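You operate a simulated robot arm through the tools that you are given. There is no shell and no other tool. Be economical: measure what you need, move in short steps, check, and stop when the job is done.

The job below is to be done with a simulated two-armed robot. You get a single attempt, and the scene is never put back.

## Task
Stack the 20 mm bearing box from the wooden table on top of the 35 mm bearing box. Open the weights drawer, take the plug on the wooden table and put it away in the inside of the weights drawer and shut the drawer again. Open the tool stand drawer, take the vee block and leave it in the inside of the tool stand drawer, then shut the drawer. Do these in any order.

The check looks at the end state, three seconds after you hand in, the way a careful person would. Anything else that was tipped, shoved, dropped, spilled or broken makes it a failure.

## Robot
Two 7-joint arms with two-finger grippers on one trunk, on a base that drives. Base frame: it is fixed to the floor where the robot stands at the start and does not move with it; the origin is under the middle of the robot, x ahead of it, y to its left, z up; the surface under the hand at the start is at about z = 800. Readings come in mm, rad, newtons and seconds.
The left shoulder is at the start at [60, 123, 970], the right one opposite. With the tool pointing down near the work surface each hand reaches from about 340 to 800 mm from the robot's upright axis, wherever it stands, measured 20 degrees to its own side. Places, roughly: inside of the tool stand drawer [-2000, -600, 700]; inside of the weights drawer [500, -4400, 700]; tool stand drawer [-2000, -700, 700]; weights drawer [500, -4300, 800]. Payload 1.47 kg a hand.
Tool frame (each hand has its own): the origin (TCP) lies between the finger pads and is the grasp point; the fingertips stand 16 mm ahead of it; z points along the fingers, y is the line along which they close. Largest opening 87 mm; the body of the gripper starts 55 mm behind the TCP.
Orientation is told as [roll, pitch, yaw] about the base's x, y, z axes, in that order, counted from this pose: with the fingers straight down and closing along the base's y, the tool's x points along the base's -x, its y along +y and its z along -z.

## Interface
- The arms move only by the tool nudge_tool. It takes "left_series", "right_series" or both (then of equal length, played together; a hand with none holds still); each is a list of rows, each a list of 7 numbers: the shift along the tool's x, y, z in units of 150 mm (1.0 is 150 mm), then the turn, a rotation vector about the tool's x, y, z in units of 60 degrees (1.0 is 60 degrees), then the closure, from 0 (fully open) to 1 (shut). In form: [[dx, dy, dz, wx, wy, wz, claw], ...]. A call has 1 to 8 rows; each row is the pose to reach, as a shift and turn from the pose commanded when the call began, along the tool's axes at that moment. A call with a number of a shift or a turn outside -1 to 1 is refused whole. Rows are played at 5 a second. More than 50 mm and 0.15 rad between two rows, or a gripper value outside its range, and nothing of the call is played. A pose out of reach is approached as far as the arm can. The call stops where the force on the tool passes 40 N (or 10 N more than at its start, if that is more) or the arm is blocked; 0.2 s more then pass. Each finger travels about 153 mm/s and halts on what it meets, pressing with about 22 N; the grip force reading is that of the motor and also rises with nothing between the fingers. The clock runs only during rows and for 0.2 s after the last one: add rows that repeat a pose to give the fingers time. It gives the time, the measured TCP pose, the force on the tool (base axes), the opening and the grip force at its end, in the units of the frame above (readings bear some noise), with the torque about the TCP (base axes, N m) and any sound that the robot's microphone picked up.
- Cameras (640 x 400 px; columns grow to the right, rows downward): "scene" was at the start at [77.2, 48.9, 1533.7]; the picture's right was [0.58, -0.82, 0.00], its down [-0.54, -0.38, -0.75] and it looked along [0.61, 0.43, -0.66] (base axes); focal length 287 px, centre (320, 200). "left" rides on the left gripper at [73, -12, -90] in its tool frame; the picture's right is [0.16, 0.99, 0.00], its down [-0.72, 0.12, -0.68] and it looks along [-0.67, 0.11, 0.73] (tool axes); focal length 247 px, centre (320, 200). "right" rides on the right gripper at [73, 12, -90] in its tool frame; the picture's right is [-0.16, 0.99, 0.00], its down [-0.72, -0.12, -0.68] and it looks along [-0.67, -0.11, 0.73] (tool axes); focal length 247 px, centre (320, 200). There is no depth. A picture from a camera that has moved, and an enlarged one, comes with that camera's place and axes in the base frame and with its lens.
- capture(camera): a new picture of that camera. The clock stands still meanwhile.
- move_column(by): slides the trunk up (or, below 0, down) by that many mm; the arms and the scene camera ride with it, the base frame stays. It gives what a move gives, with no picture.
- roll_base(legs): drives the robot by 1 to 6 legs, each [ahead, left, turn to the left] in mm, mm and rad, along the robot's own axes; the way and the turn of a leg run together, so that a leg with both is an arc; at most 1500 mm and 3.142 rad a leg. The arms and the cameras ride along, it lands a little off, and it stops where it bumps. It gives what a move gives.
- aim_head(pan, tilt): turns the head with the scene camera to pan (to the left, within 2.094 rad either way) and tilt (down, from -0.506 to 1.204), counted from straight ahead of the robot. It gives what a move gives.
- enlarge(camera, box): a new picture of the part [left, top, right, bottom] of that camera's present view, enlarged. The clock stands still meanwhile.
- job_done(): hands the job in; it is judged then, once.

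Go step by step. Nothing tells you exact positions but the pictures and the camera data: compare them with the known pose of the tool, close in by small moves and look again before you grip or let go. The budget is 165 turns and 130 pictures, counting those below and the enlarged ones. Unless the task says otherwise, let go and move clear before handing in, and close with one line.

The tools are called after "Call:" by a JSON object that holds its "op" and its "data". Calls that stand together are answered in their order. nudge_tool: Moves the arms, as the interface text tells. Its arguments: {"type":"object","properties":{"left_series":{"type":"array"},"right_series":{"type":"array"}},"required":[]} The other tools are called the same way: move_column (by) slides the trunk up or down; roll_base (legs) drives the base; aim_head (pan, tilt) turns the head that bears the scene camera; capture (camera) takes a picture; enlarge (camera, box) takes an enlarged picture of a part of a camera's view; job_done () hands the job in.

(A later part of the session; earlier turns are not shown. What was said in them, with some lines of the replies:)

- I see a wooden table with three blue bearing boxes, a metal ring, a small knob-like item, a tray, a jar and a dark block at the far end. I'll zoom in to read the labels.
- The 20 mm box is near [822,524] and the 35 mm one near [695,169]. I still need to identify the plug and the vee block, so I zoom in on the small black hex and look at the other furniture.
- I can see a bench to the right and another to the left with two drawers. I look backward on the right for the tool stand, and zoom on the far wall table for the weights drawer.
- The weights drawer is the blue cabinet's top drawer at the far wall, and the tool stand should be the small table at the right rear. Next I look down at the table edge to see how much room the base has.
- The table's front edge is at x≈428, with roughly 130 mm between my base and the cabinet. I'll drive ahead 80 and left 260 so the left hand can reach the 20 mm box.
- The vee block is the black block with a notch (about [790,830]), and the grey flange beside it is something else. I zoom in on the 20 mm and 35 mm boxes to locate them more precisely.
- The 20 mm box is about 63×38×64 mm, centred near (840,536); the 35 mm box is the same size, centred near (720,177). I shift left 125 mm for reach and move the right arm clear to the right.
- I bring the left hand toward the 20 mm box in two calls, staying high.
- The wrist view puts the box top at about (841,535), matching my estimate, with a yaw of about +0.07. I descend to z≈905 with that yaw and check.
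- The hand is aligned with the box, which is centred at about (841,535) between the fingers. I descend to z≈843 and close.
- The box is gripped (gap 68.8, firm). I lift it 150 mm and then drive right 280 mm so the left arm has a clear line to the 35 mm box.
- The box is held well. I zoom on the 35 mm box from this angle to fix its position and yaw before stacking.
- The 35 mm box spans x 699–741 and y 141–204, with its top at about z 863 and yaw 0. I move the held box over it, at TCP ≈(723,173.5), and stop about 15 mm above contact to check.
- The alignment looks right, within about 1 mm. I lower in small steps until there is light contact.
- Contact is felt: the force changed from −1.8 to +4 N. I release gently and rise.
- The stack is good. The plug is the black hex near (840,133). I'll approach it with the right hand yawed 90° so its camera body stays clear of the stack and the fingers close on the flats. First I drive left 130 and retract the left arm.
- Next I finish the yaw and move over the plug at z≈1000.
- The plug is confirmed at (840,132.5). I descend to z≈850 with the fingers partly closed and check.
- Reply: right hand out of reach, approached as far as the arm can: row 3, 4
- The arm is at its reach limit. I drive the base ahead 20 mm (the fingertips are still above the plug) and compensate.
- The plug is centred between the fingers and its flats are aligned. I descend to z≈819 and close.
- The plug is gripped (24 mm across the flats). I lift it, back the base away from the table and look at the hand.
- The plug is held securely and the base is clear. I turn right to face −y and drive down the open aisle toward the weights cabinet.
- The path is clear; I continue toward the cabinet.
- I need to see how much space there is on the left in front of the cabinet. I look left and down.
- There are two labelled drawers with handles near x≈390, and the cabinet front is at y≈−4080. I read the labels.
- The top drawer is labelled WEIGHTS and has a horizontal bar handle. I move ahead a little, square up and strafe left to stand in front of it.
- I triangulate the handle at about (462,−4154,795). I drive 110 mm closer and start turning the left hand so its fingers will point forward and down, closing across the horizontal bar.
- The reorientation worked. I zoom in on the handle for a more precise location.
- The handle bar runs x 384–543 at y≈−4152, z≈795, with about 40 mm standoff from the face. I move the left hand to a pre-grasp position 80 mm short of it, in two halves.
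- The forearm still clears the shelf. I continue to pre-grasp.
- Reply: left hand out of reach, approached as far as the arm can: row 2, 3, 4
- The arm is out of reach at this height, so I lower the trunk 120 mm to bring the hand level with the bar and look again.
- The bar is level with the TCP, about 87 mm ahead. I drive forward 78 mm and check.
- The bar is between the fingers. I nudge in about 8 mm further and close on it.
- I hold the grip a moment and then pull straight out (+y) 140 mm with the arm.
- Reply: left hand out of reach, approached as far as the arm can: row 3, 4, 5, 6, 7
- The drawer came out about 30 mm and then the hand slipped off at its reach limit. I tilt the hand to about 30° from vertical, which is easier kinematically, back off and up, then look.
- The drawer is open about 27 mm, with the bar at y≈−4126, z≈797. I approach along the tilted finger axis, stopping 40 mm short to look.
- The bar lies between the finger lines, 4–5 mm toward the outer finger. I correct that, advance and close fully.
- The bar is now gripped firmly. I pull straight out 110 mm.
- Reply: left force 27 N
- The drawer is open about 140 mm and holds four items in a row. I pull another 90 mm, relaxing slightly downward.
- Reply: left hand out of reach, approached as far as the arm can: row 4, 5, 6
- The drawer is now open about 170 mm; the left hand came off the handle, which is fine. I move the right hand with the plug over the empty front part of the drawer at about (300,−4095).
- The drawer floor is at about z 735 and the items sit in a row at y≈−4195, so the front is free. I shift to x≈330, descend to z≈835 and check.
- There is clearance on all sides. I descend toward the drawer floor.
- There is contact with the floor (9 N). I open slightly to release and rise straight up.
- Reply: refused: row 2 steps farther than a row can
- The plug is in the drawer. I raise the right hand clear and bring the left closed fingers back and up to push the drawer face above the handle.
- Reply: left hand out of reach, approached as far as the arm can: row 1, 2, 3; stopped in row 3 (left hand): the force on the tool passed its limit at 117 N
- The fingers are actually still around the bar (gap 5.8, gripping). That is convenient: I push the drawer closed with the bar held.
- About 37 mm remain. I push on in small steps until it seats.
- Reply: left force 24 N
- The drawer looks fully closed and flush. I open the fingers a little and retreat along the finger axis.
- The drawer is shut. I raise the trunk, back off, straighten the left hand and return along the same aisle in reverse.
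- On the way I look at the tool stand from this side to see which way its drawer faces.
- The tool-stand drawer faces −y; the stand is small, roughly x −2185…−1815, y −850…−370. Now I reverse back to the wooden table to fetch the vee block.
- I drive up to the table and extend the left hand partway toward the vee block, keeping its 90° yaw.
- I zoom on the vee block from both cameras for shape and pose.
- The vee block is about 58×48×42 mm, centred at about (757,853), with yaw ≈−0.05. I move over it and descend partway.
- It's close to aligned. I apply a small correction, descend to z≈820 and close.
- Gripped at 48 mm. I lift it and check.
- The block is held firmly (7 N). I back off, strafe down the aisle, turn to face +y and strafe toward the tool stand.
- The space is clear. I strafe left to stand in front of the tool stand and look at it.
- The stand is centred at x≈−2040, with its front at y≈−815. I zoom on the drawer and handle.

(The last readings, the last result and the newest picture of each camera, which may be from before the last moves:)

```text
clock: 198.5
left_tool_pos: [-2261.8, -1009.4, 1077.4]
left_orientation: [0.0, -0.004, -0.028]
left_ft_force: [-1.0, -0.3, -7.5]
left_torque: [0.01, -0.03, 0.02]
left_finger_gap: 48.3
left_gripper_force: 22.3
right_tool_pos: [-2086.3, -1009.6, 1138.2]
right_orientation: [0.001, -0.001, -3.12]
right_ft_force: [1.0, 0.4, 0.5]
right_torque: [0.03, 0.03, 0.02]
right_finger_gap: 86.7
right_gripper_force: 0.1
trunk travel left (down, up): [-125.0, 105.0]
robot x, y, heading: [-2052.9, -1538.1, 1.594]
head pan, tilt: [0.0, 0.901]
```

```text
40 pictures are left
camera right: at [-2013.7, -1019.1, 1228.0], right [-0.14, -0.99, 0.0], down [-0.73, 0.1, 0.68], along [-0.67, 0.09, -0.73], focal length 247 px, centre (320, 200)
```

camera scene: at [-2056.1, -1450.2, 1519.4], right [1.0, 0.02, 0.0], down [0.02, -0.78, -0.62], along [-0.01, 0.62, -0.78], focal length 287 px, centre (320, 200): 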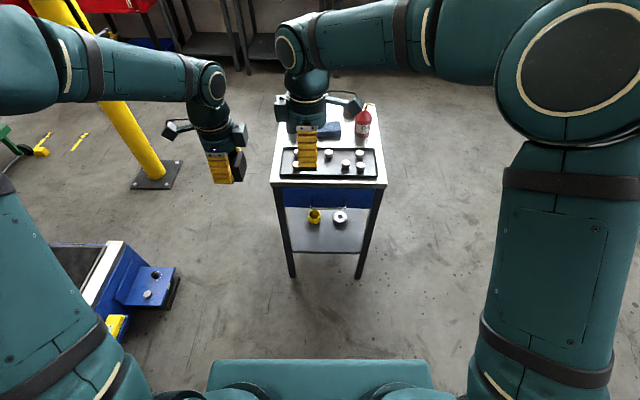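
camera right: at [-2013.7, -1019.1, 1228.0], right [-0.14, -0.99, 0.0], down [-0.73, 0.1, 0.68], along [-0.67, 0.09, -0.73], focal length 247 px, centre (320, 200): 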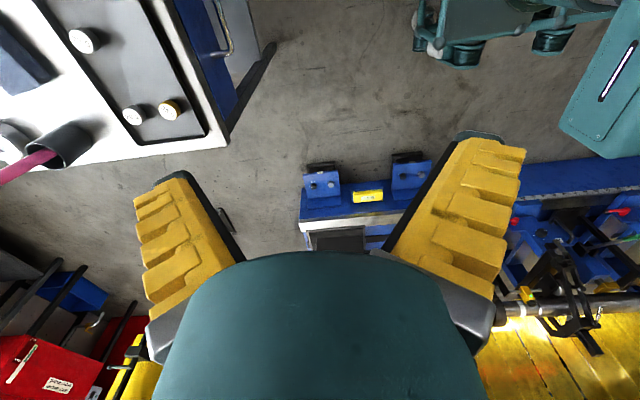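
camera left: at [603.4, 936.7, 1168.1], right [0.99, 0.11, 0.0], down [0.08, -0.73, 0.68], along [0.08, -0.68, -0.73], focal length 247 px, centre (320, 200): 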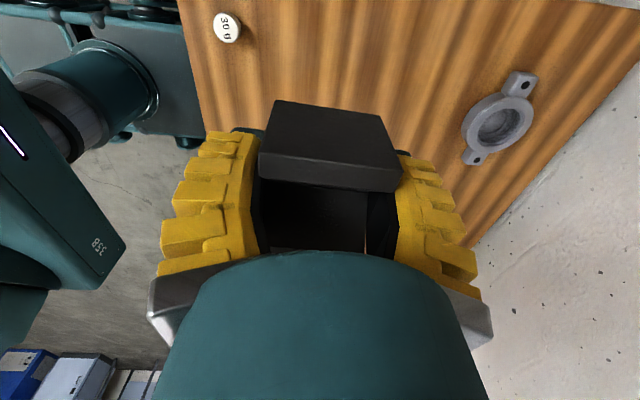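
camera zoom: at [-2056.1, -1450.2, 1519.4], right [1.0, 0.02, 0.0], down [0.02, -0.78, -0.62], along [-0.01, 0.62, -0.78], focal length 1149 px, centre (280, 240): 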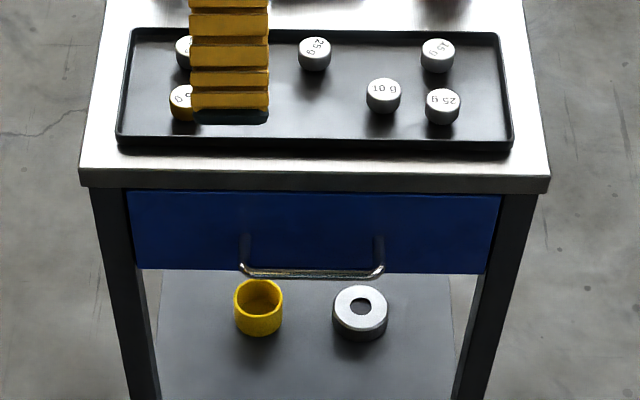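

The handle bar is at about y −837, z 705, x −2105…−1980, and the drawer face is at y≈−800. I square up, move in 80 mm, lower the trunk, and tilt the right hand 40° forward.

Call:
{"op": "roll_base", "data": {"legs": [[80, 30, -0.022]]}}

Call:
{"op": "move_column", "data": {"by": -122}}

Call:
{"op": "nudge_tool", "data": {"right_series": [[0.1, 0.1, 0, 0.13, 0, 0, 0.2], [0.2, 0.2, 0, 0.26, 0, 0, 0.4], [0.3, 0.3, 0, 0.39, 0, 0, 0.6], [0.4, 0.4, 0, 0.52, 0, 0, 0.65], [0.49, 0.5, 0, 0.667, 0, 0, 0.65]]}}

Call:
{"op": "capture", "data": {"camera": "right"}}

Call:
{"op": "capture", "data": {"camera": "scene"}}

```text
clock: 199.6
left_tool_pos: [-2280.2, -924.7, 1078.4]
left_orientation: [0.0, -0.004, -0.051]
left_ft_force: [-0.2, -0.2, -7.0]
left_torque: [-0.04, -0.02, -0.01]
left_finger_gap: 48.1
left_gripper_force: 22.1
right_tool_pos: [-2104.2, -928.9, 1137.6]
right_orientation: [0.0, 0.001, 3.139]
right_ft_force: [0.2, 0.3, -1.1]
right_torque: [0.0, -0.04, -0.03]
right_finger_gap: 87.0
right_gripper_force: 0.0
trunk travel left (down, up): [-125.0, 105.0]
robot x, y, heading: [-2081.3, -1457.0, 1.571]
head pan, tilt: [0.0, 0.901]
```

```text
clock: 201.1
left_tool_pos: [-2278.9, -925.8, 956.6]
left_orientation: [0.001, -0.004, -0.053]
left_ft_force: [-0.5, -0.6, -7.5]
left_torque: [0.0, 0.0, -0.05]
left_finger_gap: 48.0
left_gripper_force: 21.9
right_tool_pos: [-2102.7, -929.8, 1016.4]
right_orientation: [0.001, -0.002, 3.139]
right_ft_force: [-0.1, 0.1, 0.8]
right_torque: [-0.01, 0.03, -0.02]
right_finger_gap: 87.1
right_gripper_force: 0.0
trunk travel left (down, up): [-3.0, 227.0]
robot x, y, heading: [-2086.4, -1458.3, 1.566]
head pan, tilt: [0.0, 0.901]
```

```text
refused: row 5 steps farther than a row can; nothing moved
```

```text
39 pictures are left
camera right: at [-2031.3, -942.1, 1106.3], right [-0.16, -0.99, 0.0], down [-0.72, 0.12, 0.68], along [-0.67, 0.11, -0.73], focal length 247 px, centre (320, 200)
```

right: 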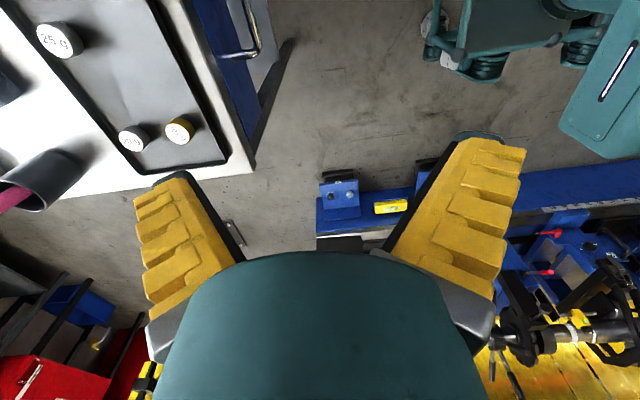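

```text
38 pictures are left
camera scene: at [-2083.8, -1372.2, 1397.5], right [1.0, 0.0, 0.0], down [0.0, -0.78, -0.62], along [0.0, 0.62, -0.78], focal length 287 px, centre (320, 200)
```

scene: 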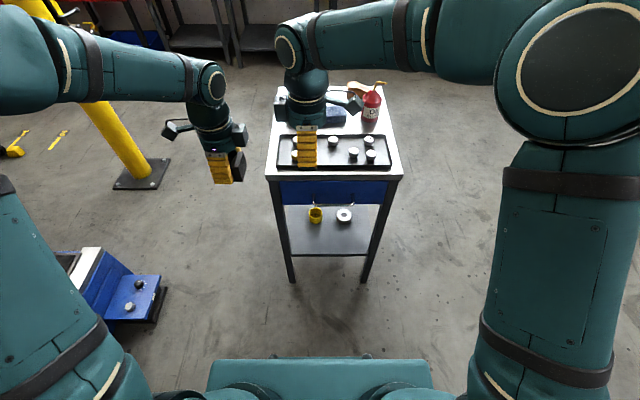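

The right camera confirms the bar at about (−2104 left end, −836, 705). I redo the tilt with smaller steps.

Call:
{"op": "nudge_tool", "data": {"right_series": [[0.07, 0.1, 0, 0.11, 0, 0, 0.2], [0.14, 0.2, 0, 0.22, 0, 0, 0.4], [0.21, 0.3, 0, 0.33, 0, 0, 0.6], [0.28, 0.4, 0, 0.44, 0, 0, 0.65], [0.35, 0.5, 0, 0.55, 0, 0, 0.65], [0.4, 0.55, 0, 0.667, 0, 0, 0.65]]}}

```text
clock: 202.5
left_tool_pos: [-2278.6, -927.0, 955.6]
left_orientation: [0.002, -0.003, -0.053]
left_ft_force: [-0.6, 0.5, -7.3]
left_torque: [-0.01, 0.02, 0.02]
left_finger_gap: 47.9
left_gripper_force: 22.0
right_tool_pos: [-2044.0, -1012.3, 1017.3]
right_orientation: [-0.697, 0.0, 3.139]
right_ft_force: [-0.2, 0.2, -0.3]
right_torque: [0.03, 0.0, 0.03]
right_finger_gap: 36.3
right_gripper_force: 4.0
trunk travel left (down, up): [-3.0, 227.0]
robot x, y, heading: [-2081.4, -1460.2, 1.567]
head pan, tilt: [0.0, 0.901]
```

I descend toward the pre-grasp point, 90 mm short of the bar.

Call:
{"op": "nudge_tool", "data": {"right_series": [[0, 0.055, 0.22, 0, 0, 0, 0.65], [0, 0.11, 0.44, 0, 0, 0, 0.65], [0, 0.165, 0.66, 0, 0, 0, 0.65], [0, 0.221, 0.87, 0, 0, 0, 0.65]]}}

Call:
{"op": "nudge_tool", "data": {"right_series": [[0, 0.055, 0.22, 0, 0, 0, 0.65], [0, 0.11, 0.44, 0, 0, 0, 0.65], [0, 0.165, 0.66, 0, 0, 0, 0.65], [0, 0.221, 0.87, 0, 0, 0, 0.65]]}}

Call:
{"op": "capture", "data": {"camera": "right"}}

Call:
{"op": "enlarge", "data": {"camera": "scene", "box": [250, 130, 420, 260]}}

```text
clock: 203.5
left_tool_pos: [-2278.8, -925.8, 956.2]
left_orientation: [-0.001, -0.004, -0.053]
left_ft_force: [0.1, 0.1, -6.3]
left_torque: [0.0, -0.02, 0.03]
left_finger_gap: 47.8
left_gripper_force: 22.1
right_tool_pos: [-2044.3, -952.2, 892.5]
right_orientation: [-0.698, 0.0, 3.139]
right_ft_force: [0.2, 0.2, 0.6]
right_torque: [0.01, 0.01, 0.03]
right_finger_gap: 36.5
right_gripper_force: 4.4
trunk travel left (down, up): [-3.0, 227.0]
robot x, y, heading: [-2079.4, -1457.2, 1.563]
head pan, tilt: [0.0, 0.901]
```

```text
clock: 204.5
left_tool_pos: [-2278.6, -925.0, 956.0]
left_orientation: [0.001, -0.003, -0.052]
left_ft_force: [0.0, 0.3, -7.5]
left_torque: [0.0, 0.02, -0.01]
left_finger_gap: 48.0
left_gripper_force: 22.1
right_tool_pos: [-2041.9, -892.4, 769.8]
right_orientation: [-0.698, 0.0, 3.138]
right_ft_force: [0.0, -0.6, -0.2]
right_torque: [-0.03, 0.0, 0.01]
right_finger_gap: 36.5
right_gripper_force: 4.4
trunk travel left (down, up): [-3.0, 227.0]
robot x, y, heading: [-2084.7, -1457.9, 1.566]
head pan, tilt: [0.0, 0.901]
```

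```text
37 pictures are left
camera right: at [-1969.1, -958.9, 832.1], right [-0.16, -0.76, -0.63], down [-0.73, -0.35, 0.6], along [-0.67, 0.56, -0.49], focal length 247 px, centre (320, 200)
```

right: 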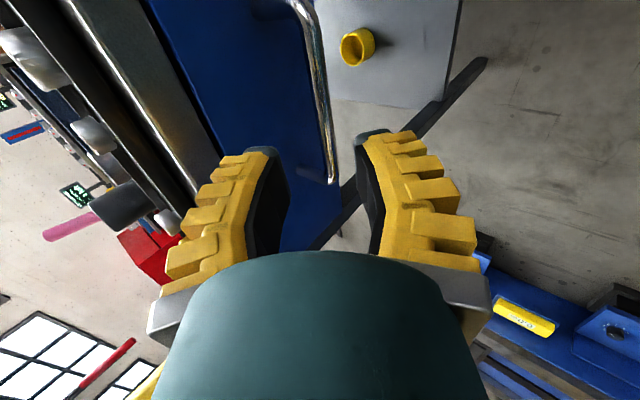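

```text
3.08 times, centred on (335, 195) of scene
camera zoom: at [-2083.7, -1371.4, 1397.3], right [1.0, 0.0, 0.0], down [0.0, -0.78, -0.62], along [0.0, 0.62, -0.78], focal length 884 px, centre (274, 215)
```

zoom: 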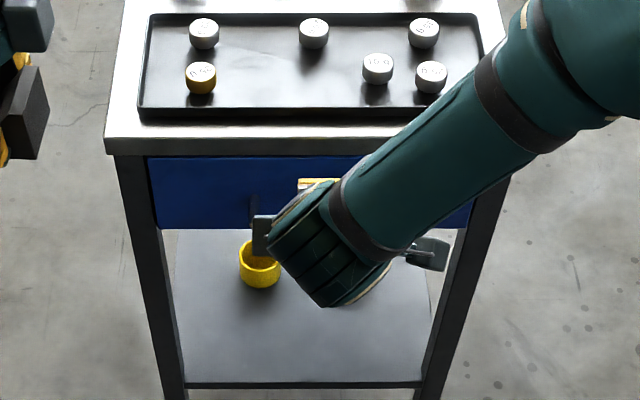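

The bar is exactly on the finger centreline, about 85 mm ahead. I advance and close.

Call:
{"op": "nudge_tool", "data": {"right_series": [[0, 0, 0.2, 0, 0, 0, 0.65], [0, 0, 0.4, 0, 0, 0, 0.65], [0, 0, 0.5, 0, 0, 0, 0.65], [0, 0, 0.565, 0, 0, 0, 0.65]]}}

Call:
{"op": "capture", "data": {"camera": "right"}}

```text
clock: 205.5
left_tool_pos: [-2278.1, -928.6, 957.9]
left_orientation: [0.005, -0.004, -0.052]
left_ft_force: [0.1, 0.1, -7.9]
left_torque: [-0.03, 0.02, 0.02]
left_finger_gap: 48.0
left_gripper_force: 21.7
right_tool_pos: [-2042.2, -843.6, 708.5]
right_orientation: [-0.696, 0.001, 3.139]
right_ft_force: [5.2, -22.3, 10.3]
right_torque: [0.84, 0.14, -0.13]
right_finger_gap: 30.0
right_gripper_force: 3.3
trunk travel left (down, up): [-3.0, 227.0]
robot x, y, heading: [-2082.9, -1458.9, 1.564]
head pan, tilt: [0.0, 0.901]
```

```text
35 pictures are left
camera right: at [-1969.7, -910.4, 770.5], right [-0.16, -0.76, -0.63], down [-0.73, -0.35, 0.6], along [-0.67, 0.56, -0.49], focal length 247 px, centre (320, 200)
```

right: 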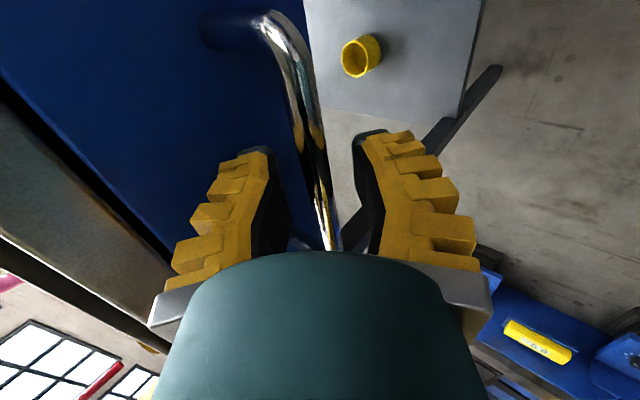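

The fingertip is pressing the drawer face (22 N). I back off 5 mm and close on the bar.

Call:
{"op": "nudge_tool", "data": {"right_series": [[0, 0, -0.035, 0, 0, 0, 0.65], [0, 0, -0.035, 0, 0, 0, 0.85], [0, 0, -0.035, 0, 0, 0, 1.0], [0, 0, -0.035, 0, 0, 0, 1.0]]}}

```text
clock: 206.5
left_tool_pos: [-2279.2, -925.4, 955.6]
left_orientation: [0.0, -0.002, -0.054]
left_ft_force: [0.4, -0.3, -7.3]
left_torque: [0.03, 0.02, -0.01]
left_finger_gap: 48.0
left_gripper_force: 22.2
right_tool_pos: [-2044.3, -845.8, 711.7]
right_orientation: [-0.697, 0.0, 3.141]
right_ft_force: [-4.7, -3.9, -12.6]
right_torque: [0.01, 0.08, -0.05]
right_finger_gap: 5.9
right_gripper_force: 29.7
trunk travel left (down, up): [-3.0, 227.0]
robot x, y, heading: [-2086.2, -1459.4, 1.565]
head pan, tilt: [0.0, 0.901]
```

Gripped. I pull straight back (−y) 110 mm.

Call:
{"op": "nudge_tool", "data": {"right_series": [[0, 0.08, -0.055, 0, 0, 0, 1], [0, 0.17, -0.13, 0, 0, 0, 1], [0, 0.26, -0.205, 0, 0, 0, 1], [0, 0.35, -0.28, 0, 0, 0, 1], [0, 0.44, -0.355, 0, 0, 0, 1], [0, 0.53, -0.43, 0, 0, 0, 1], [0, 0.57, -0.465, 0, 0, 0, 1]]}}

Call:
{"op": "capture", "data": {"camera": "scene"}}

```text
clock: 208.1
left_tool_pos: [-2279.5, -925.3, 955.0]
left_orientation: [0.0, -0.003, -0.052]
left_ft_force: [-0.3, -0.1, -7.0]
left_torque: [0.02, 0.03, 0.01]
left_finger_gap: 47.9
left_gripper_force: 21.8
right_tool_pos: [-2043.1, -956.6, 709.1]
right_orientation: [-0.693, -0.001, 3.142]
right_ft_force: [-13.1, 0.2, -16.6]
right_torque: [0.0, -0.04, -0.11]
right_finger_gap: 5.8
right_gripper_force: 29.6
trunk travel left (down, up): [-3.0, 227.0]
robot x, y, heading: [-2083.5, -1459.1, 1.568]
head pan, tilt: [0.0, 0.901]
```

```text
34 pictures are left
camera scene: at [-2084.9, -1370.9, 1397.2], right [1.0, 0.0, 0.0], down [0.0, -0.78, -0.62], along [0.0, 0.62, -0.78], focal length 287 px, centre (320, 200)
```

scene: 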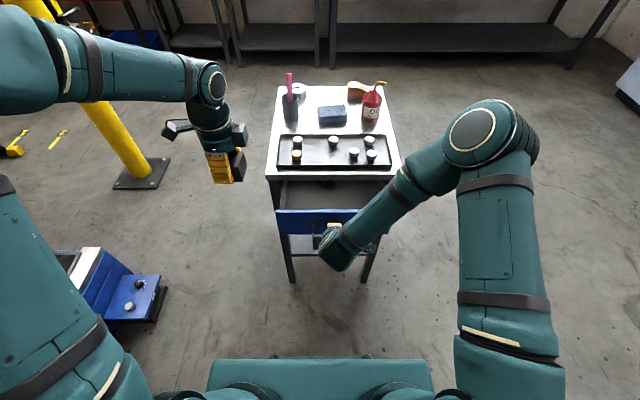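

The drawer slides well and the stand has not moved. I pull another 65 mm.

Call:
{"op": "nudge_tool", "data": {"right_series": [[0.01, 0.08, -0.055, 0, 0, 0, 1], [0.01, 0.16, -0.12, 0, 0, 0, 1], [0.01, 0.24, -0.187, 0, 0, 0, 1], [0.01, 0.32, -0.254, 0, 0, 0, 1], [0.01, 0.345, -0.275, 0, 0, 0, 1]]}}

Call:
{"op": "enlarge", "data": {"camera": "scene", "box": [180, 70, 460, 290]}}

```text
clock: 209.3
left_tool_pos: [-2278.1, -924.9, 955.9]
left_orientation: [0.0, -0.002, -0.052]
left_ft_force: [-0.4, 0.1, -7.6]
left_torque: [-0.03, 0.0, -0.03]
left_finger_gap: 47.9
left_gripper_force: 22.1
right_tool_pos: [-2041.9, -1021.9, 709.3]
right_orientation: [-0.696, 0.001, 3.137]
right_ft_force: [-3.7, 0.2, -24.4]
right_torque: [0.08, -0.32, -0.44]
right_finger_gap: 6.0
right_gripper_force: 30.1
trunk travel left (down, up): [-3.0, 227.0]
robot x, y, heading: [-2082.2, -1458.5, 1.568]
head pan, tilt: [0.0, 0.901]
```

```text
1.82 times, centred on (320, 180) of scene
camera zoom: at [-2083.9, -1370.5, 1397.2], right [1.0, 0.0, 0.0], down [0.0, -0.78, -0.62], along [0.0, 0.62, -0.78], focal length 522 px, centre (320, 236)
```

zoom: 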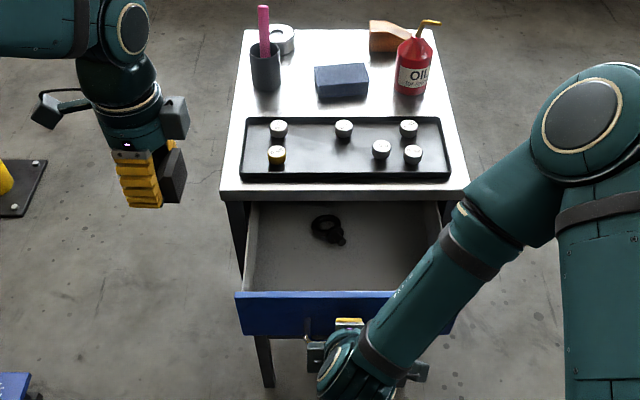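

The drawer is open about 175 mm; a black ring part sits at its back. I bring the vee block over the front-left area at about (−2100,−900), keeping clear of it.

Call:
{"op": "nudge_tool", "data": {"left_series": [[-0.3, 0.06, 0, 0, 0, 0, 0.9], [-0.6, 0.13, 0, 0, 0, -0.03, 0.9], [-0.9, 0.18, 0, 0, 0, -0.05, 0.9], [-0.97, 0.2, 0.1, 0, 0, -0.05, 0.9]]}}

Call:
{"op": "nudge_tool", "data": {"left_series": [[-0.15, 0, 0.2, 0, 0, 0, 0.9], [-0.2, 0, 0.4, 0, 0, 0, 0.9], [-0.2, 0, 0.6, 0, 0, 0, 0.9]]}}

Call:
{"op": "capture", "data": {"camera": "left"}}

Call:
{"op": "capture", "data": {"camera": "scene"}}

```text
clock: 210.3
left_tool_pos: [-2132.9, -900.9, 944.0]
left_orientation: [0.0, -0.006, 0.002]
left_ft_force: [-0.3, -0.5, -7.6]
left_torque: [0.0, 0.01, -0.01]
left_finger_gap: 47.9
left_gripper_force: 22.5
right_tool_pos: [-2041.2, -1021.2, 708.0]
right_orientation: [-0.695, 0.001, 3.138]
right_ft_force: [3.9, 1.1, -28.2]
right_torque: [0.06, 0.14, 0.22]
right_finger_gap: 5.8
right_gripper_force: 30.0
trunk travel left (down, up): [-3.0, 227.0]
robot x, y, heading: [-2083.1, -1458.7, 1.568]
head pan, tilt: [0.0, 0.901]
```

```text
clock: 211.1
left_tool_pos: [-2100.4, -904.0, 851.1]
left_orientation: [-0.001, -0.003, -0.001]
left_ft_force: [-1.0, 0.2, -6.6]
left_torque: [0.0, -0.01, -0.01]
left_finger_gap: 47.9
left_gripper_force: 21.8
right_tool_pos: [-2041.3, -1020.5, 708.8]
right_orientation: [-0.696, 0.0, 3.139]
right_ft_force: [5.3, 0.6, -28.0]
right_torque: [0.04, 0.04, 0.0]
right_finger_gap: 5.9
right_gripper_force: 30.0
trunk travel left (down, up): [-3.0, 227.0]
robot x, y, heading: [-2084.7, -1457.9, 1.565]
head pan, tilt: [0.0, 0.901]
```

```text
32 pictures are left
camera left: at [-2173.7, -914.5, 940.5], right [-0.16, 0.99, 0.0], down [0.72, 0.12, 0.68], along [0.67, 0.11, -0.73], focal length 247 px, centre (320, 200)
```

left: 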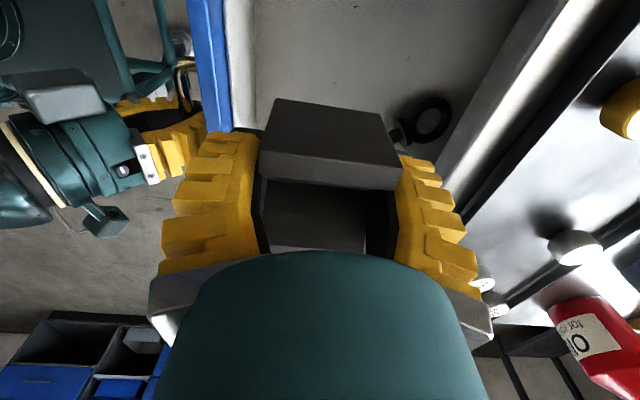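

```text
31 pictures are left
camera scene: at [-2083.0, -1370.1, 1397.2], right [1.0, 0.0, 0.0], down [0.0, -0.78, -0.62], along [0.0, 0.62, -0.78], focal length 287 px, centre (320, 200)
```

scene: 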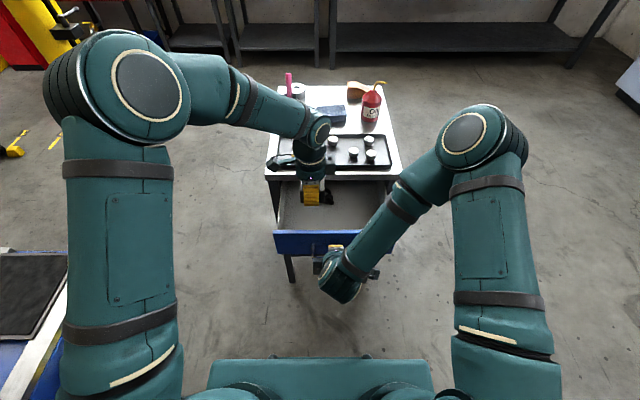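

There is clearance but the front finger is a bit near the drawer front. I shift 12 mm inward and descend to just above the floor.

Call:
{"op": "nudge_tool", "data": {"left_series": [[0, 0.08, 0.2, 0, 0, 0, 0.9], [0, 0.08, 0.45, 0, 0, 0, 0.9], [0, 0.08, 0.7, 0, 0, 0, 0.9], [0, 0.08, 0.85, 0, 0, 0, 0.9]]}}

Call:
{"op": "capture", "data": {"camera": "left"}}

Call:
{"op": "enlarge", "data": {"camera": "scene", "box": [240, 100, 420, 280]}}

```text
clock: 212.1
left_tool_pos: [-2100.7, -889.5, 725.0]
left_orientation: [0.001, -0.002, 0.001]
left_ft_force: [-0.7, 0.2, -7.2]
left_torque: [-0.03, 0.04, -0.01]
left_finger_gap: 47.7
left_gripper_force: 21.9
right_tool_pos: [-2041.7, -1022.5, 708.2]
right_orientation: [-0.697, 0.001, 3.14]
right_ft_force: [8.9, -0.2, -28.8]
right_torque: [0.08, -0.03, -0.09]
right_finger_gap: 5.9
right_gripper_force: 30.6
trunk travel left (down, up): [-3.0, 227.0]
robot x, y, heading: [-2084.1, -1459.3, 1.569]
head pan, tilt: [0.0, 0.901]
```

```text
30 pictures are left
camera left: at [-2173.9, -900.2, 813.6], right [-0.16, 0.99, 0.0], down [0.72, 0.12, 0.68], along [0.67, 0.11, -0.73], focal length 247 px, centre (320, 200)
```

left: 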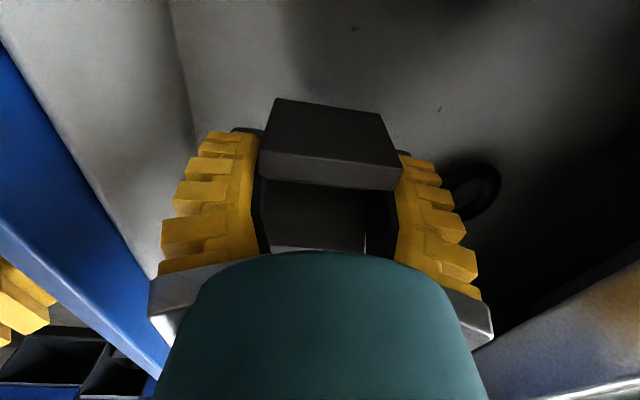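

```text
2.22 times, centred on (330, 190) of scene
camera zoom: at [-2082.8, -1370.1, 1397.2], right [1.0, 0.0, 0.0], down [0.0, -0.78, -0.62], along [0.0, 0.62, -0.78], focal length 638 px, centre (298, 222)
```

zoom: 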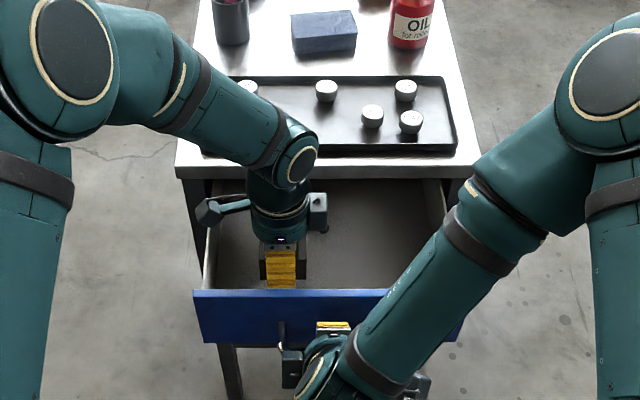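

There is clear floor beneath, and the ring part is well behind. I lower gently until contact.

Call:
{"op": "nudge_tool", "data": {"left_series": [[0, 0, 0.12, 0, 0, 0, 0.9], [0, 0, 0.2, 0, 0, 0, 0.9], [0, 0, 0.22, 0, 0, 0, 0.9], [0, 0, 0.22, 0, 0, 0, 0.9]]}}

```text
clock: 213.1
left_tool_pos: [-2099.4, -889.2, 690.4]
left_orientation: [0.003, 0.0, 0.002]
left_ft_force: [-2.8, 0.3, -0.7]
left_torque: [0.2, -0.15, 0.05]
left_finger_gap: 47.8
left_gripper_force: 21.8
right_tool_pos: [-2041.4, -1021.5, 708.1]
right_orientation: [-0.697, 0.001, 3.135]
right_ft_force: [9.4, 0.6, -27.9]
right_torque: [0.06, 0.12, 0.03]
right_finger_gap: 6.2
right_gripper_force: 30.5
trunk travel left (down, up): [-3.0, 227.0]
robot x, y, heading: [-2084.6, -1458.5, 1.561]
head pan, tilt: [0.0, 0.901]
```

Contact: the block's weight is now on the floor. I release slowly and rise.

Call:
{"op": "nudge_tool", "data": {"left_series": [[0, 0, 0.004, 0, 0, 0, 0.42], [0, 0, 0.0, 0, 0, 0, 0.32], [0, 0, 0.0, 0, 0, 0, 0.32], [0, 0, -0.15, 0, 0, 0, 0.32], [0, 0, -0.4, 0, 0, 0, 0.32], [0, 0, -0.7, 0, 0, 0, 0.32], [0, 0, -1.0, 0, 0, 0, 0.32]]}}

Call:
{"op": "nudge_tool", "data": {"left_series": [[0, 0, -0.3, 0, 0, 0, 0.32], [0, 0, -0.6, 0, 0, 0, 0.32], [0.2, -0.1, -0.8, 0, 0, 0, 0.1], [0.5, -0.1, -0.8, 0, 0, 0, 0], [0.8, -0.1, -0.8, 0, 0, 0, 0], [1.0, -0.1, -0.8, 0, 0, 0, 0]]}}

Call:
{"op": "enlarge", "data": {"camera": "scene", "box": [240, 100, 420, 280]}}

```text
clock: 214.7
left_tool_pos: [-2100.6, -891.3, 839.4]
left_orientation: [-0.001, -0.002, 0.0]
left_ft_force: [-0.3, 0.1, 0.3]
left_torque: [0.02, -0.02, -0.02]
left_finger_gap: 63.7
left_gripper_force: 3.1
right_tool_pos: [-2041.4, -1021.2, 709.9]
right_orientation: [-0.697, 0.0, 3.138]
right_ft_force: [9.0, -1.0, -26.8]
right_torque: [0.07, 0.03, -0.12]
right_finger_gap: 6.1
right_gripper_force: 29.5
trunk travel left (down, up): [-3.0, 227.0]
robot x, y, heading: [-2083.4, -1460.5, 1.569]
head pan, tilt: [0.0, 0.901]
```

```text
clock: 216.1
left_tool_pos: [-2249.4, -905.0, 960.7]
left_orientation: [0.001, -0.002, 0.001]
left_ft_force: [-0.1, -0.1, -0.1]
left_torque: [-0.02, -0.02, -0.02]
left_finger_gap: 87.0
left_gripper_force: 0.1
right_tool_pos: [-2040.8, -1021.3, 709.9]
right_orientation: [-0.695, -0.001, 3.139]
right_ft_force: [6.0, -0.4, -29.7]
right_torque: [0.08, -0.48, -0.56]
right_finger_gap: 6.0
right_gripper_force: 30.3
trunk travel left (down, up): [-3.0, 227.0]
robot x, y, heading: [-2083.4, -1455.5, 1.571]
head pan, tilt: [0.0, 0.901]
```

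```text
2.22 times, centred on (330, 190) of scene
camera zoom: at [-2083.0, -1370.8, 1397.2], right [1.0, 0.0, 0.0], down [0.0, -0.78, -0.62], along [0.0, 0.62, -0.78], focal length 638 px, centre (298, 222)
```

zoom: 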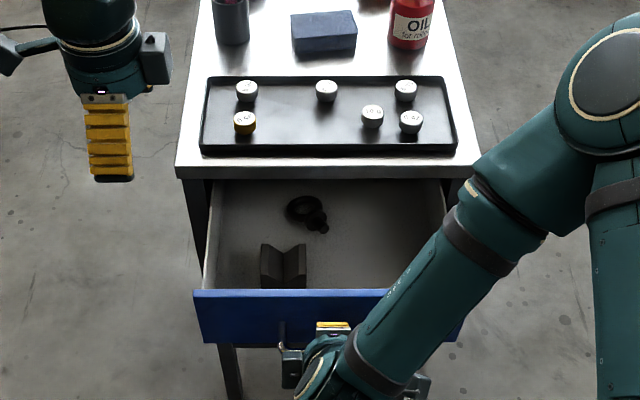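

The vee block sits well inside the drawer. I push the drawer shut with the handle still held.

Call:
{"op": "nudge_tool", "data": {"right_series": [[0, -0.1, 0.095, 0, 0, 0, 1], [0, -0.2, 0.18, 0, 0, 0, 1], [0, -0.3, 0.265, 0, 0, 0, 1], [0, -0.4, 0.35, 0, 0, 0, 1], [0, -0.5, 0.43, 0, 0, 0, 1], [0, -0.6, 0.515, 0, 0, 0, 1], [0, -0.7, 0.6, 0, 0, 0, 1]]}}

Call:
{"op": "enlarge", "data": {"camera": "scene", "box": [240, 100, 420, 280]}}

```text
clock: 217.7
left_tool_pos: [-2248.4, -905.6, 959.7]
left_orientation: [0.002, -0.003, 0.002]
left_ft_force: [-0.1, -1.0, -0.4]
left_torque: [0.01, -0.02, -0.01]
left_finger_gap: 87.0
left_gripper_force: 0.0
right_tool_pos: [-2041.4, -884.0, 706.7]
right_orientation: [-0.696, 0.0, 3.137]
right_ft_force: [6.8, 0.7, -23.9]
right_torque: [0.11, -0.15, -0.19]
right_finger_gap: 5.9
right_gripper_force: 29.9
trunk travel left (down, up): [-3.0, 227.0]
robot x, y, heading: [-2083.7, -1458.6, 1.569]
head pan, tilt: [0.0, 0.901]
```

```text
2.22 times, centred on (330, 190) of scene
camera zoom: at [-2083.0, -1370.3, 1397.2], right [1.0, 0.0, 0.0], down [0.0, -0.78, -0.62], along [0.0, 0.62, -0.78], focal length 638 px, centre (298, 222)
```

zoom: 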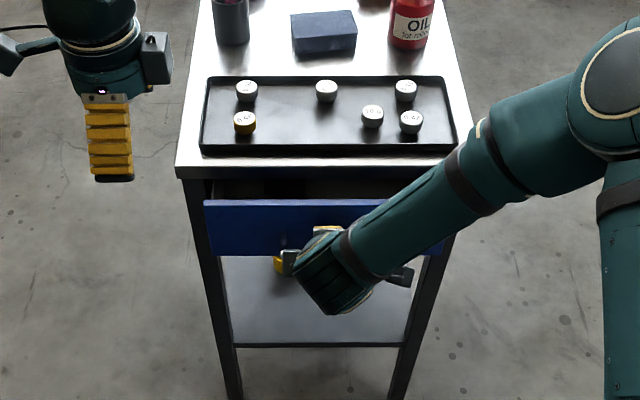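

About 38 mm is left. I finish closing in small, slow steps.

Call:
{"op": "nudge_tool", "data": {"right_series": [[0, -0.06, 0.05, 0, 0, 0, 1], [0, -0.12, 0.1, 0, 0, 0, 1], [0, -0.155, 0.13, 0, 0, 0, 1], [0, -0.175, 0.147, 0, 0, 0, 1], [0, -0.19, 0.16, 0, 0, 0, 1], [0, -0.2, 0.168, 0, 0, 0, 1]]}}

Call:
{"op": "enlarge", "data": {"camera": "scene", "box": [240, 100, 420, 280]}}

```text
clock: 219.1
left_tool_pos: [-2249.4, -905.2, 959.5]
left_orientation: [0.0, -0.003, 0.0]
left_ft_force: [0.6, -0.5, -0.1]
left_torque: [0.01, 0.01, 0.01]
left_finger_gap: 86.9
left_gripper_force: 0.0
right_tool_pos: [-2042.2, -843.4, 706.3]
right_orientation: [-0.696, 0.0, 3.139]
right_ft_force: [4.8, 0.6, -25.0]
right_torque: [0.12, 0.26, 0.12]
right_finger_gap: 6.2
right_gripper_force: 29.9
trunk travel left (down, up): [-3.0, 227.0]
robot x, y, heading: [-2081.6, -1458.0, 1.569]
head pan, tilt: [0.0, 0.901]
```

```text
2.22 times, centred on (330, 190) of scene
camera zoom: at [-2083.1, -1370.4, 1397.3], right [1.0, 0.0, 0.0], down [0.0, -0.78, -0.62], along [0.0, 0.62, -0.78], focal length 638 px, centre (298, 222)
```

zoom: 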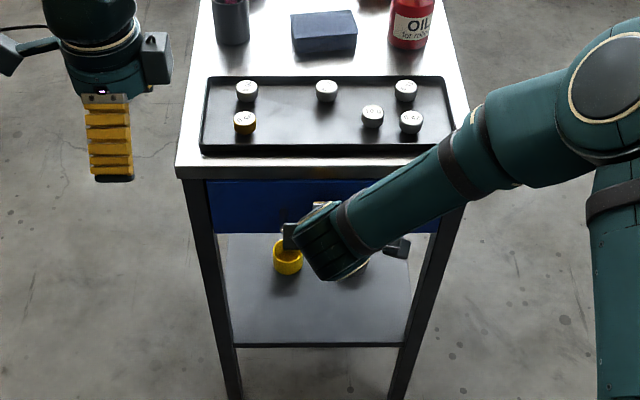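

It looks nearly flush, but with no end-stop force yet. I push a few millimetres more to make sure.

Call:
{"op": "nudge_tool", "data": {"right_series": [[0, -0.015, 0.013, 0, 0, 0, 1], [0, -0.03, 0.026, 0, 0, 0, 1], [0, -0.045, 0.038, 0, 0, 0, 1], [0, -0.045, 0.038, 0, 0, 0, 1]]}}

```text
clock: 220.1
left_tool_pos: [-2250.1, -907.2, 960.5]
left_orientation: [-0.001, -0.004, 0.001]
left_ft_force: [0.3, 1.1, -0.5]
left_torque: [0.05, 0.0, -0.01]
left_finger_gap: 86.8
left_gripper_force: 0.0
right_tool_pos: [-2042.0, -837.3, 704.5]
right_orientation: [-0.691, -0.001, 3.142]
right_ft_force: [0.7, -20.0, -31.3]
right_torque: [0.31, 0.04, 0.01]
right_finger_gap: 3.3
right_gripper_force: 30.1
trunk travel left (down, up): [-3.0, 227.0]
robot x, y, heading: [-2084.3, -1458.8, 1.57]
head pan, tilt: [0.0, 0.901]
```

End stop reached; it's shut. I open just enough and retreat along the finger axis.

Call:
{"op": "nudge_tool", "data": {"right_series": [[0, 0, -0.01, 0, 0, 0, 0.85], [0, 0, -0.03, 0, 0, 0, 0.82], [0, 0, -0.05, 0, 0, 0, 0.82], [0, 0, -0.2, 0, 0, 0, 0.8], [0, 0, -0.4, 0, 0, 0, 0.7], [0, 0.05, -0.7, 0, 0, 0, 0.5], [0, 0.1, -1.0, 0, 0, 0, 0.3]]}}

Call:
{"op": "roll_base", "data": {"legs": [[-250, 0, 0]]}}

Call:
{"op": "aim_head", "data": {"pan": 0.0, "tilt": 0.7}}

Call:
{"op": "capture", "data": {"camera": "scene"}}

```text
clock: 221.7
left_tool_pos: [-2249.4, -907.7, 960.8]
left_orientation: [0.001, -0.003, 0.0]
left_ft_force: [-0.8, 0.2, 0.0]
left_torque: [0.01, 0.0, 0.0]
left_finger_gap: 86.9
left_gripper_force: 0.0
right_tool_pos: [-2042.3, -944.5, 814.0]
right_orientation: [-0.7, 0.001, 3.137]
right_ft_force: [-0.4, 0.6, 0.1]
right_torque: [0.01, -0.02, 0.01]
right_finger_gap: 65.6
right_gripper_force: 3.3
trunk travel left (down, up): [-3.0, 227.0]
robot x, y, heading: [-2084.5, -1458.0, 1.566]
head pan, tilt: [0.0, 0.901]
```

```text
clock: 223.5
left_tool_pos: [-2249.6, -1158.4, 960.8]
left_orientation: [0.001, -0.003, -0.003]
left_ft_force: [0.0, 0.5, -0.5]
left_torque: [0.01, 0.01, 0.01]
left_finger_gap: 87.0
left_gripper_force: 0.1
right_tool_pos: [-2042.1, -1197.0, 813.4]
right_orientation: [-0.699, 0.0, 3.135]
right_ft_force: [-0.4, -0.2, 0.5]
right_torque: [0.02, 0.0, -0.04]
right_finger_gap: 65.4
right_gripper_force: 3.0
trunk travel left (down, up): [-3.0, 227.0]
robot x, y, heading: [-2082.2, -1709.5, 1.563]
head pan, tilt: [0.0, 0.901]
```

```text
clock: 224.2
left_tool_pos: [-2249.5, -1159.0, 960.1]
left_orientation: [0.002, -0.003, -0.001]
left_ft_force: [0.9, -0.1, 0.9]
left_torque: [0.01, 0.02, -0.02]
left_finger_gap: 87.2
left_gripper_force: 0.1
right_tool_pos: [-2040.6, -1197.3, 812.9]
right_orientation: [-0.698, 0.0, 3.135]
right_ft_force: [-0.8, 0.0, -0.4]
right_torque: [0.0, -0.01, -0.02]
right_finger_gap: 65.2
right_gripper_force: 3.4
trunk travel left (down, up): [-3.0, 227.0]
robot x, y, heading: [-2084.6, -1714.3, 1.563]
head pan, tilt: [0.0, 0.7]
```

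```text
25 pictures are left
camera scene: at [-2084.7, -1615.1, 1413.5], right [1.0, -0.01, 0.0], down [0.0, -0.64, -0.76], along [0.0, 0.76, -0.64], focal length 287 px, centre (320, 200)
```

scene: 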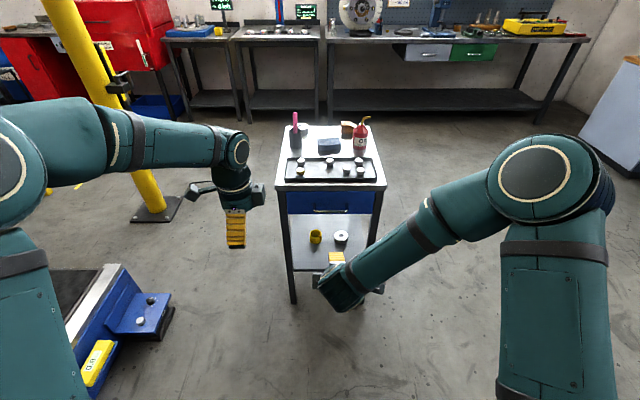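

Call:
{"op": "enlarge", "data": {"camera": "scene", "box": [260, 130, 400, 250]}}

Call:
{"op": "aim_head", "data": {"pan": -1.2, "tilt": 0.2}}

Call:
{"op": "capture", "data": {"camera": "scene"}}

Call:
{"op": "aim_head", "data": {"pan": -2.09, "tilt": 0.2}}

Call:
{"op": "capture", "data": {"camera": "scene"}}

```text
3.33 times, centred on (330, 190) of scene
camera zoom: at [-2084.7, -1615.1, 1413.5], right [1.0, -0.01, 0.0], down [0.0, -0.64, -0.76], along [0.0, 0.76, -0.64], focal length 957 px, centre (287, 233)
```

zoom: 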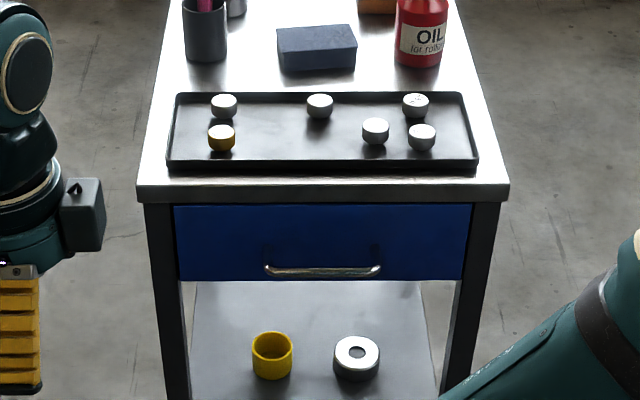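

```text
clock: 225.6
left_tool_pos: [-2249.6, -1157.9, 960.4]
left_orientation: [0.004, -0.003, -0.001]
left_ft_force: [0.9, -0.2, 0.2]
left_torque: [-0.01, 0.01, 0.0]
left_finger_gap: 86.9
left_gripper_force: 0.0
right_tool_pos: [-2040.4, -1196.7, 811.9]
right_orientation: [-0.697, 0.0, 3.136]
right_ft_force: [0.4, -0.7, 0.5]
right_torque: [-0.02, 0.01, 0.01]
right_finger_gap: 65.3
right_gripper_force: 3.4
trunk travel left (down, up): [-3.0, 227.0]
robot x, y, heading: [-2084.0, -1709.1, 1.562]
head pan, tilt: [-1.201, 0.201]
```

```text
23 pictures are left
camera scene: at [-1998.2, -1666.8, 1459.0], right [0.36, -0.93, 0.0], down [-0.19, -0.07, -0.98], along [0.92, 0.35, -0.2], focal length 287 px, centre (320, 200)
```

scene: 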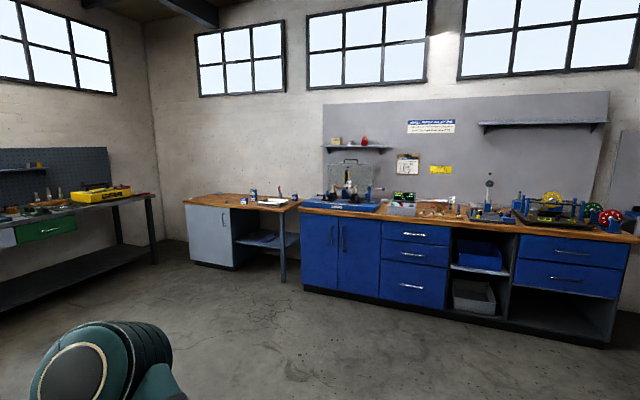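

```text
clock: 226.8
left_tool_pos: [-2249.9, -1158.1, 960.7]
left_orientation: [0.001, -0.003, -0.003]
left_ft_force: [0.6, -0.3, 0.6]
left_torque: [0.03, 0.06, 0.01]
left_finger_gap: 87.1
left_gripper_force: 0.1
right_tool_pos: [-2041.3, -1195.9, 812.9]
right_orientation: [-0.698, 0.0, 3.135]
right_ft_force: [-0.3, -0.9, 0.8]
right_torque: [0.0, 0.0, 0.02]
right_finger_gap: 65.5
right_gripper_force: 2.8
trunk travel left (down, up): [-3.0, 227.0]
robot x, y, heading: [-2083.4, -1716.8, 1.566]
head pan, tilt: [-2.089, 0.201]
```

```text
22 pictures are left
camera scene: at [-2004.5, -1746.6, 1459.0], right [-0.5, -0.87, 0.0], down [-0.17, 0.1, -0.98], along [0.85, -0.49, -0.2], focal length 287 px, centre (320, 200)
```

scene: 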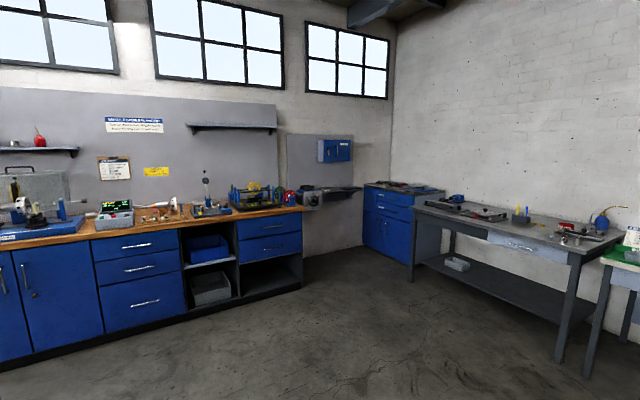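

The tool stand is in order and its drawer is shut. I do a final zoom on the weights cabinet.

Call:
{"op": "enlarge", "data": {"camera": "scene", "box": [350, 170, 450, 270]}}

Call:
{"op": "aim_head", "data": {"pan": -1.0, "tilt": 0.2}}

Call:
{"op": "enlarge", "data": {"camera": "scene", "box": [230, 160, 400, 270]}}

```text
4.00 times, centred on (400, 220) of scene
camera zoom: at [-2004.5, -1746.6, 1459.0], right [-0.5, -0.87, 0.0], down [-0.17, 0.1, -0.98], along [0.85, -0.49, -0.2], focal length 1149 px, centre (0, 120)
```

zoom: 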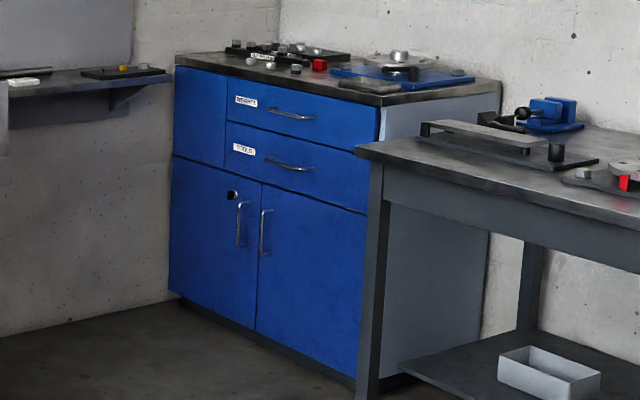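

```text
clock: 228.2
left_tool_pos: [-2250.4, -1158.2, 960.8]
left_orientation: [0.001, -0.003, -0.001]
left_ft_force: [-0.4, -0.5, -0.2]
left_torque: [-0.01, 0.0, -0.01]
left_finger_gap: 87.1
left_gripper_force: 0.1
right_tool_pos: [-2040.8, -1196.8, 812.3]
right_orientation: [-0.699, 0.001, 3.135]
right_ft_force: [0.2, 0.3, -0.2]
right_torque: [-0.02, 0.0, -0.02]
right_finger_gap: 65.6
right_gripper_force: 3.3
trunk travel left (down, up): [-3.0, 227.0]
robot x, y, heading: [-2084.7, -1711.4, 1.566]
head pan, tilt: [-1.0, 0.201]
```

```text
3.64 times, centred on (315, 215) of scene
camera zoom: at [-2006.5, -1650.2, 1459.0], right [0.53, -0.85, 0.0], down [-0.17, -0.11, -0.98], along [0.83, 0.52, -0.2], focal length 1044 px, centre (338, 146)
```

zoom: 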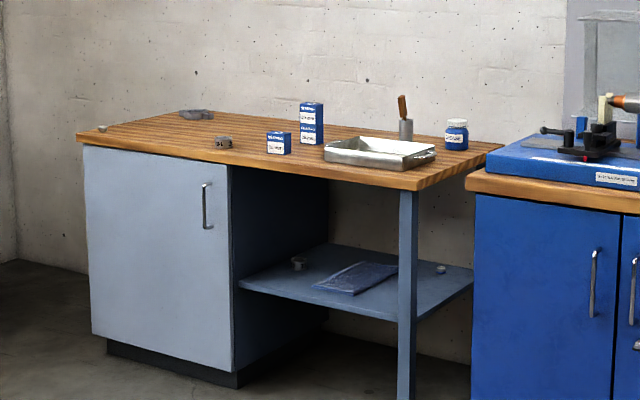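

The 20 mm box stands on the 35 mm box, both drawers look shut, and nothing else appears disturbed. The hands are empty and clear, so I hand in.

Call:
{"op": "job_done", "data": {}}

```text
The job is handed in.
```

I've handed the job in: the 20 mm box is stacked on the 35 mm box, the plug is shut in the weights drawer, and the vee block is shut in the tool stand drawer. I took the black hex piece to be the plug, as nothing on the table was labelled as one.
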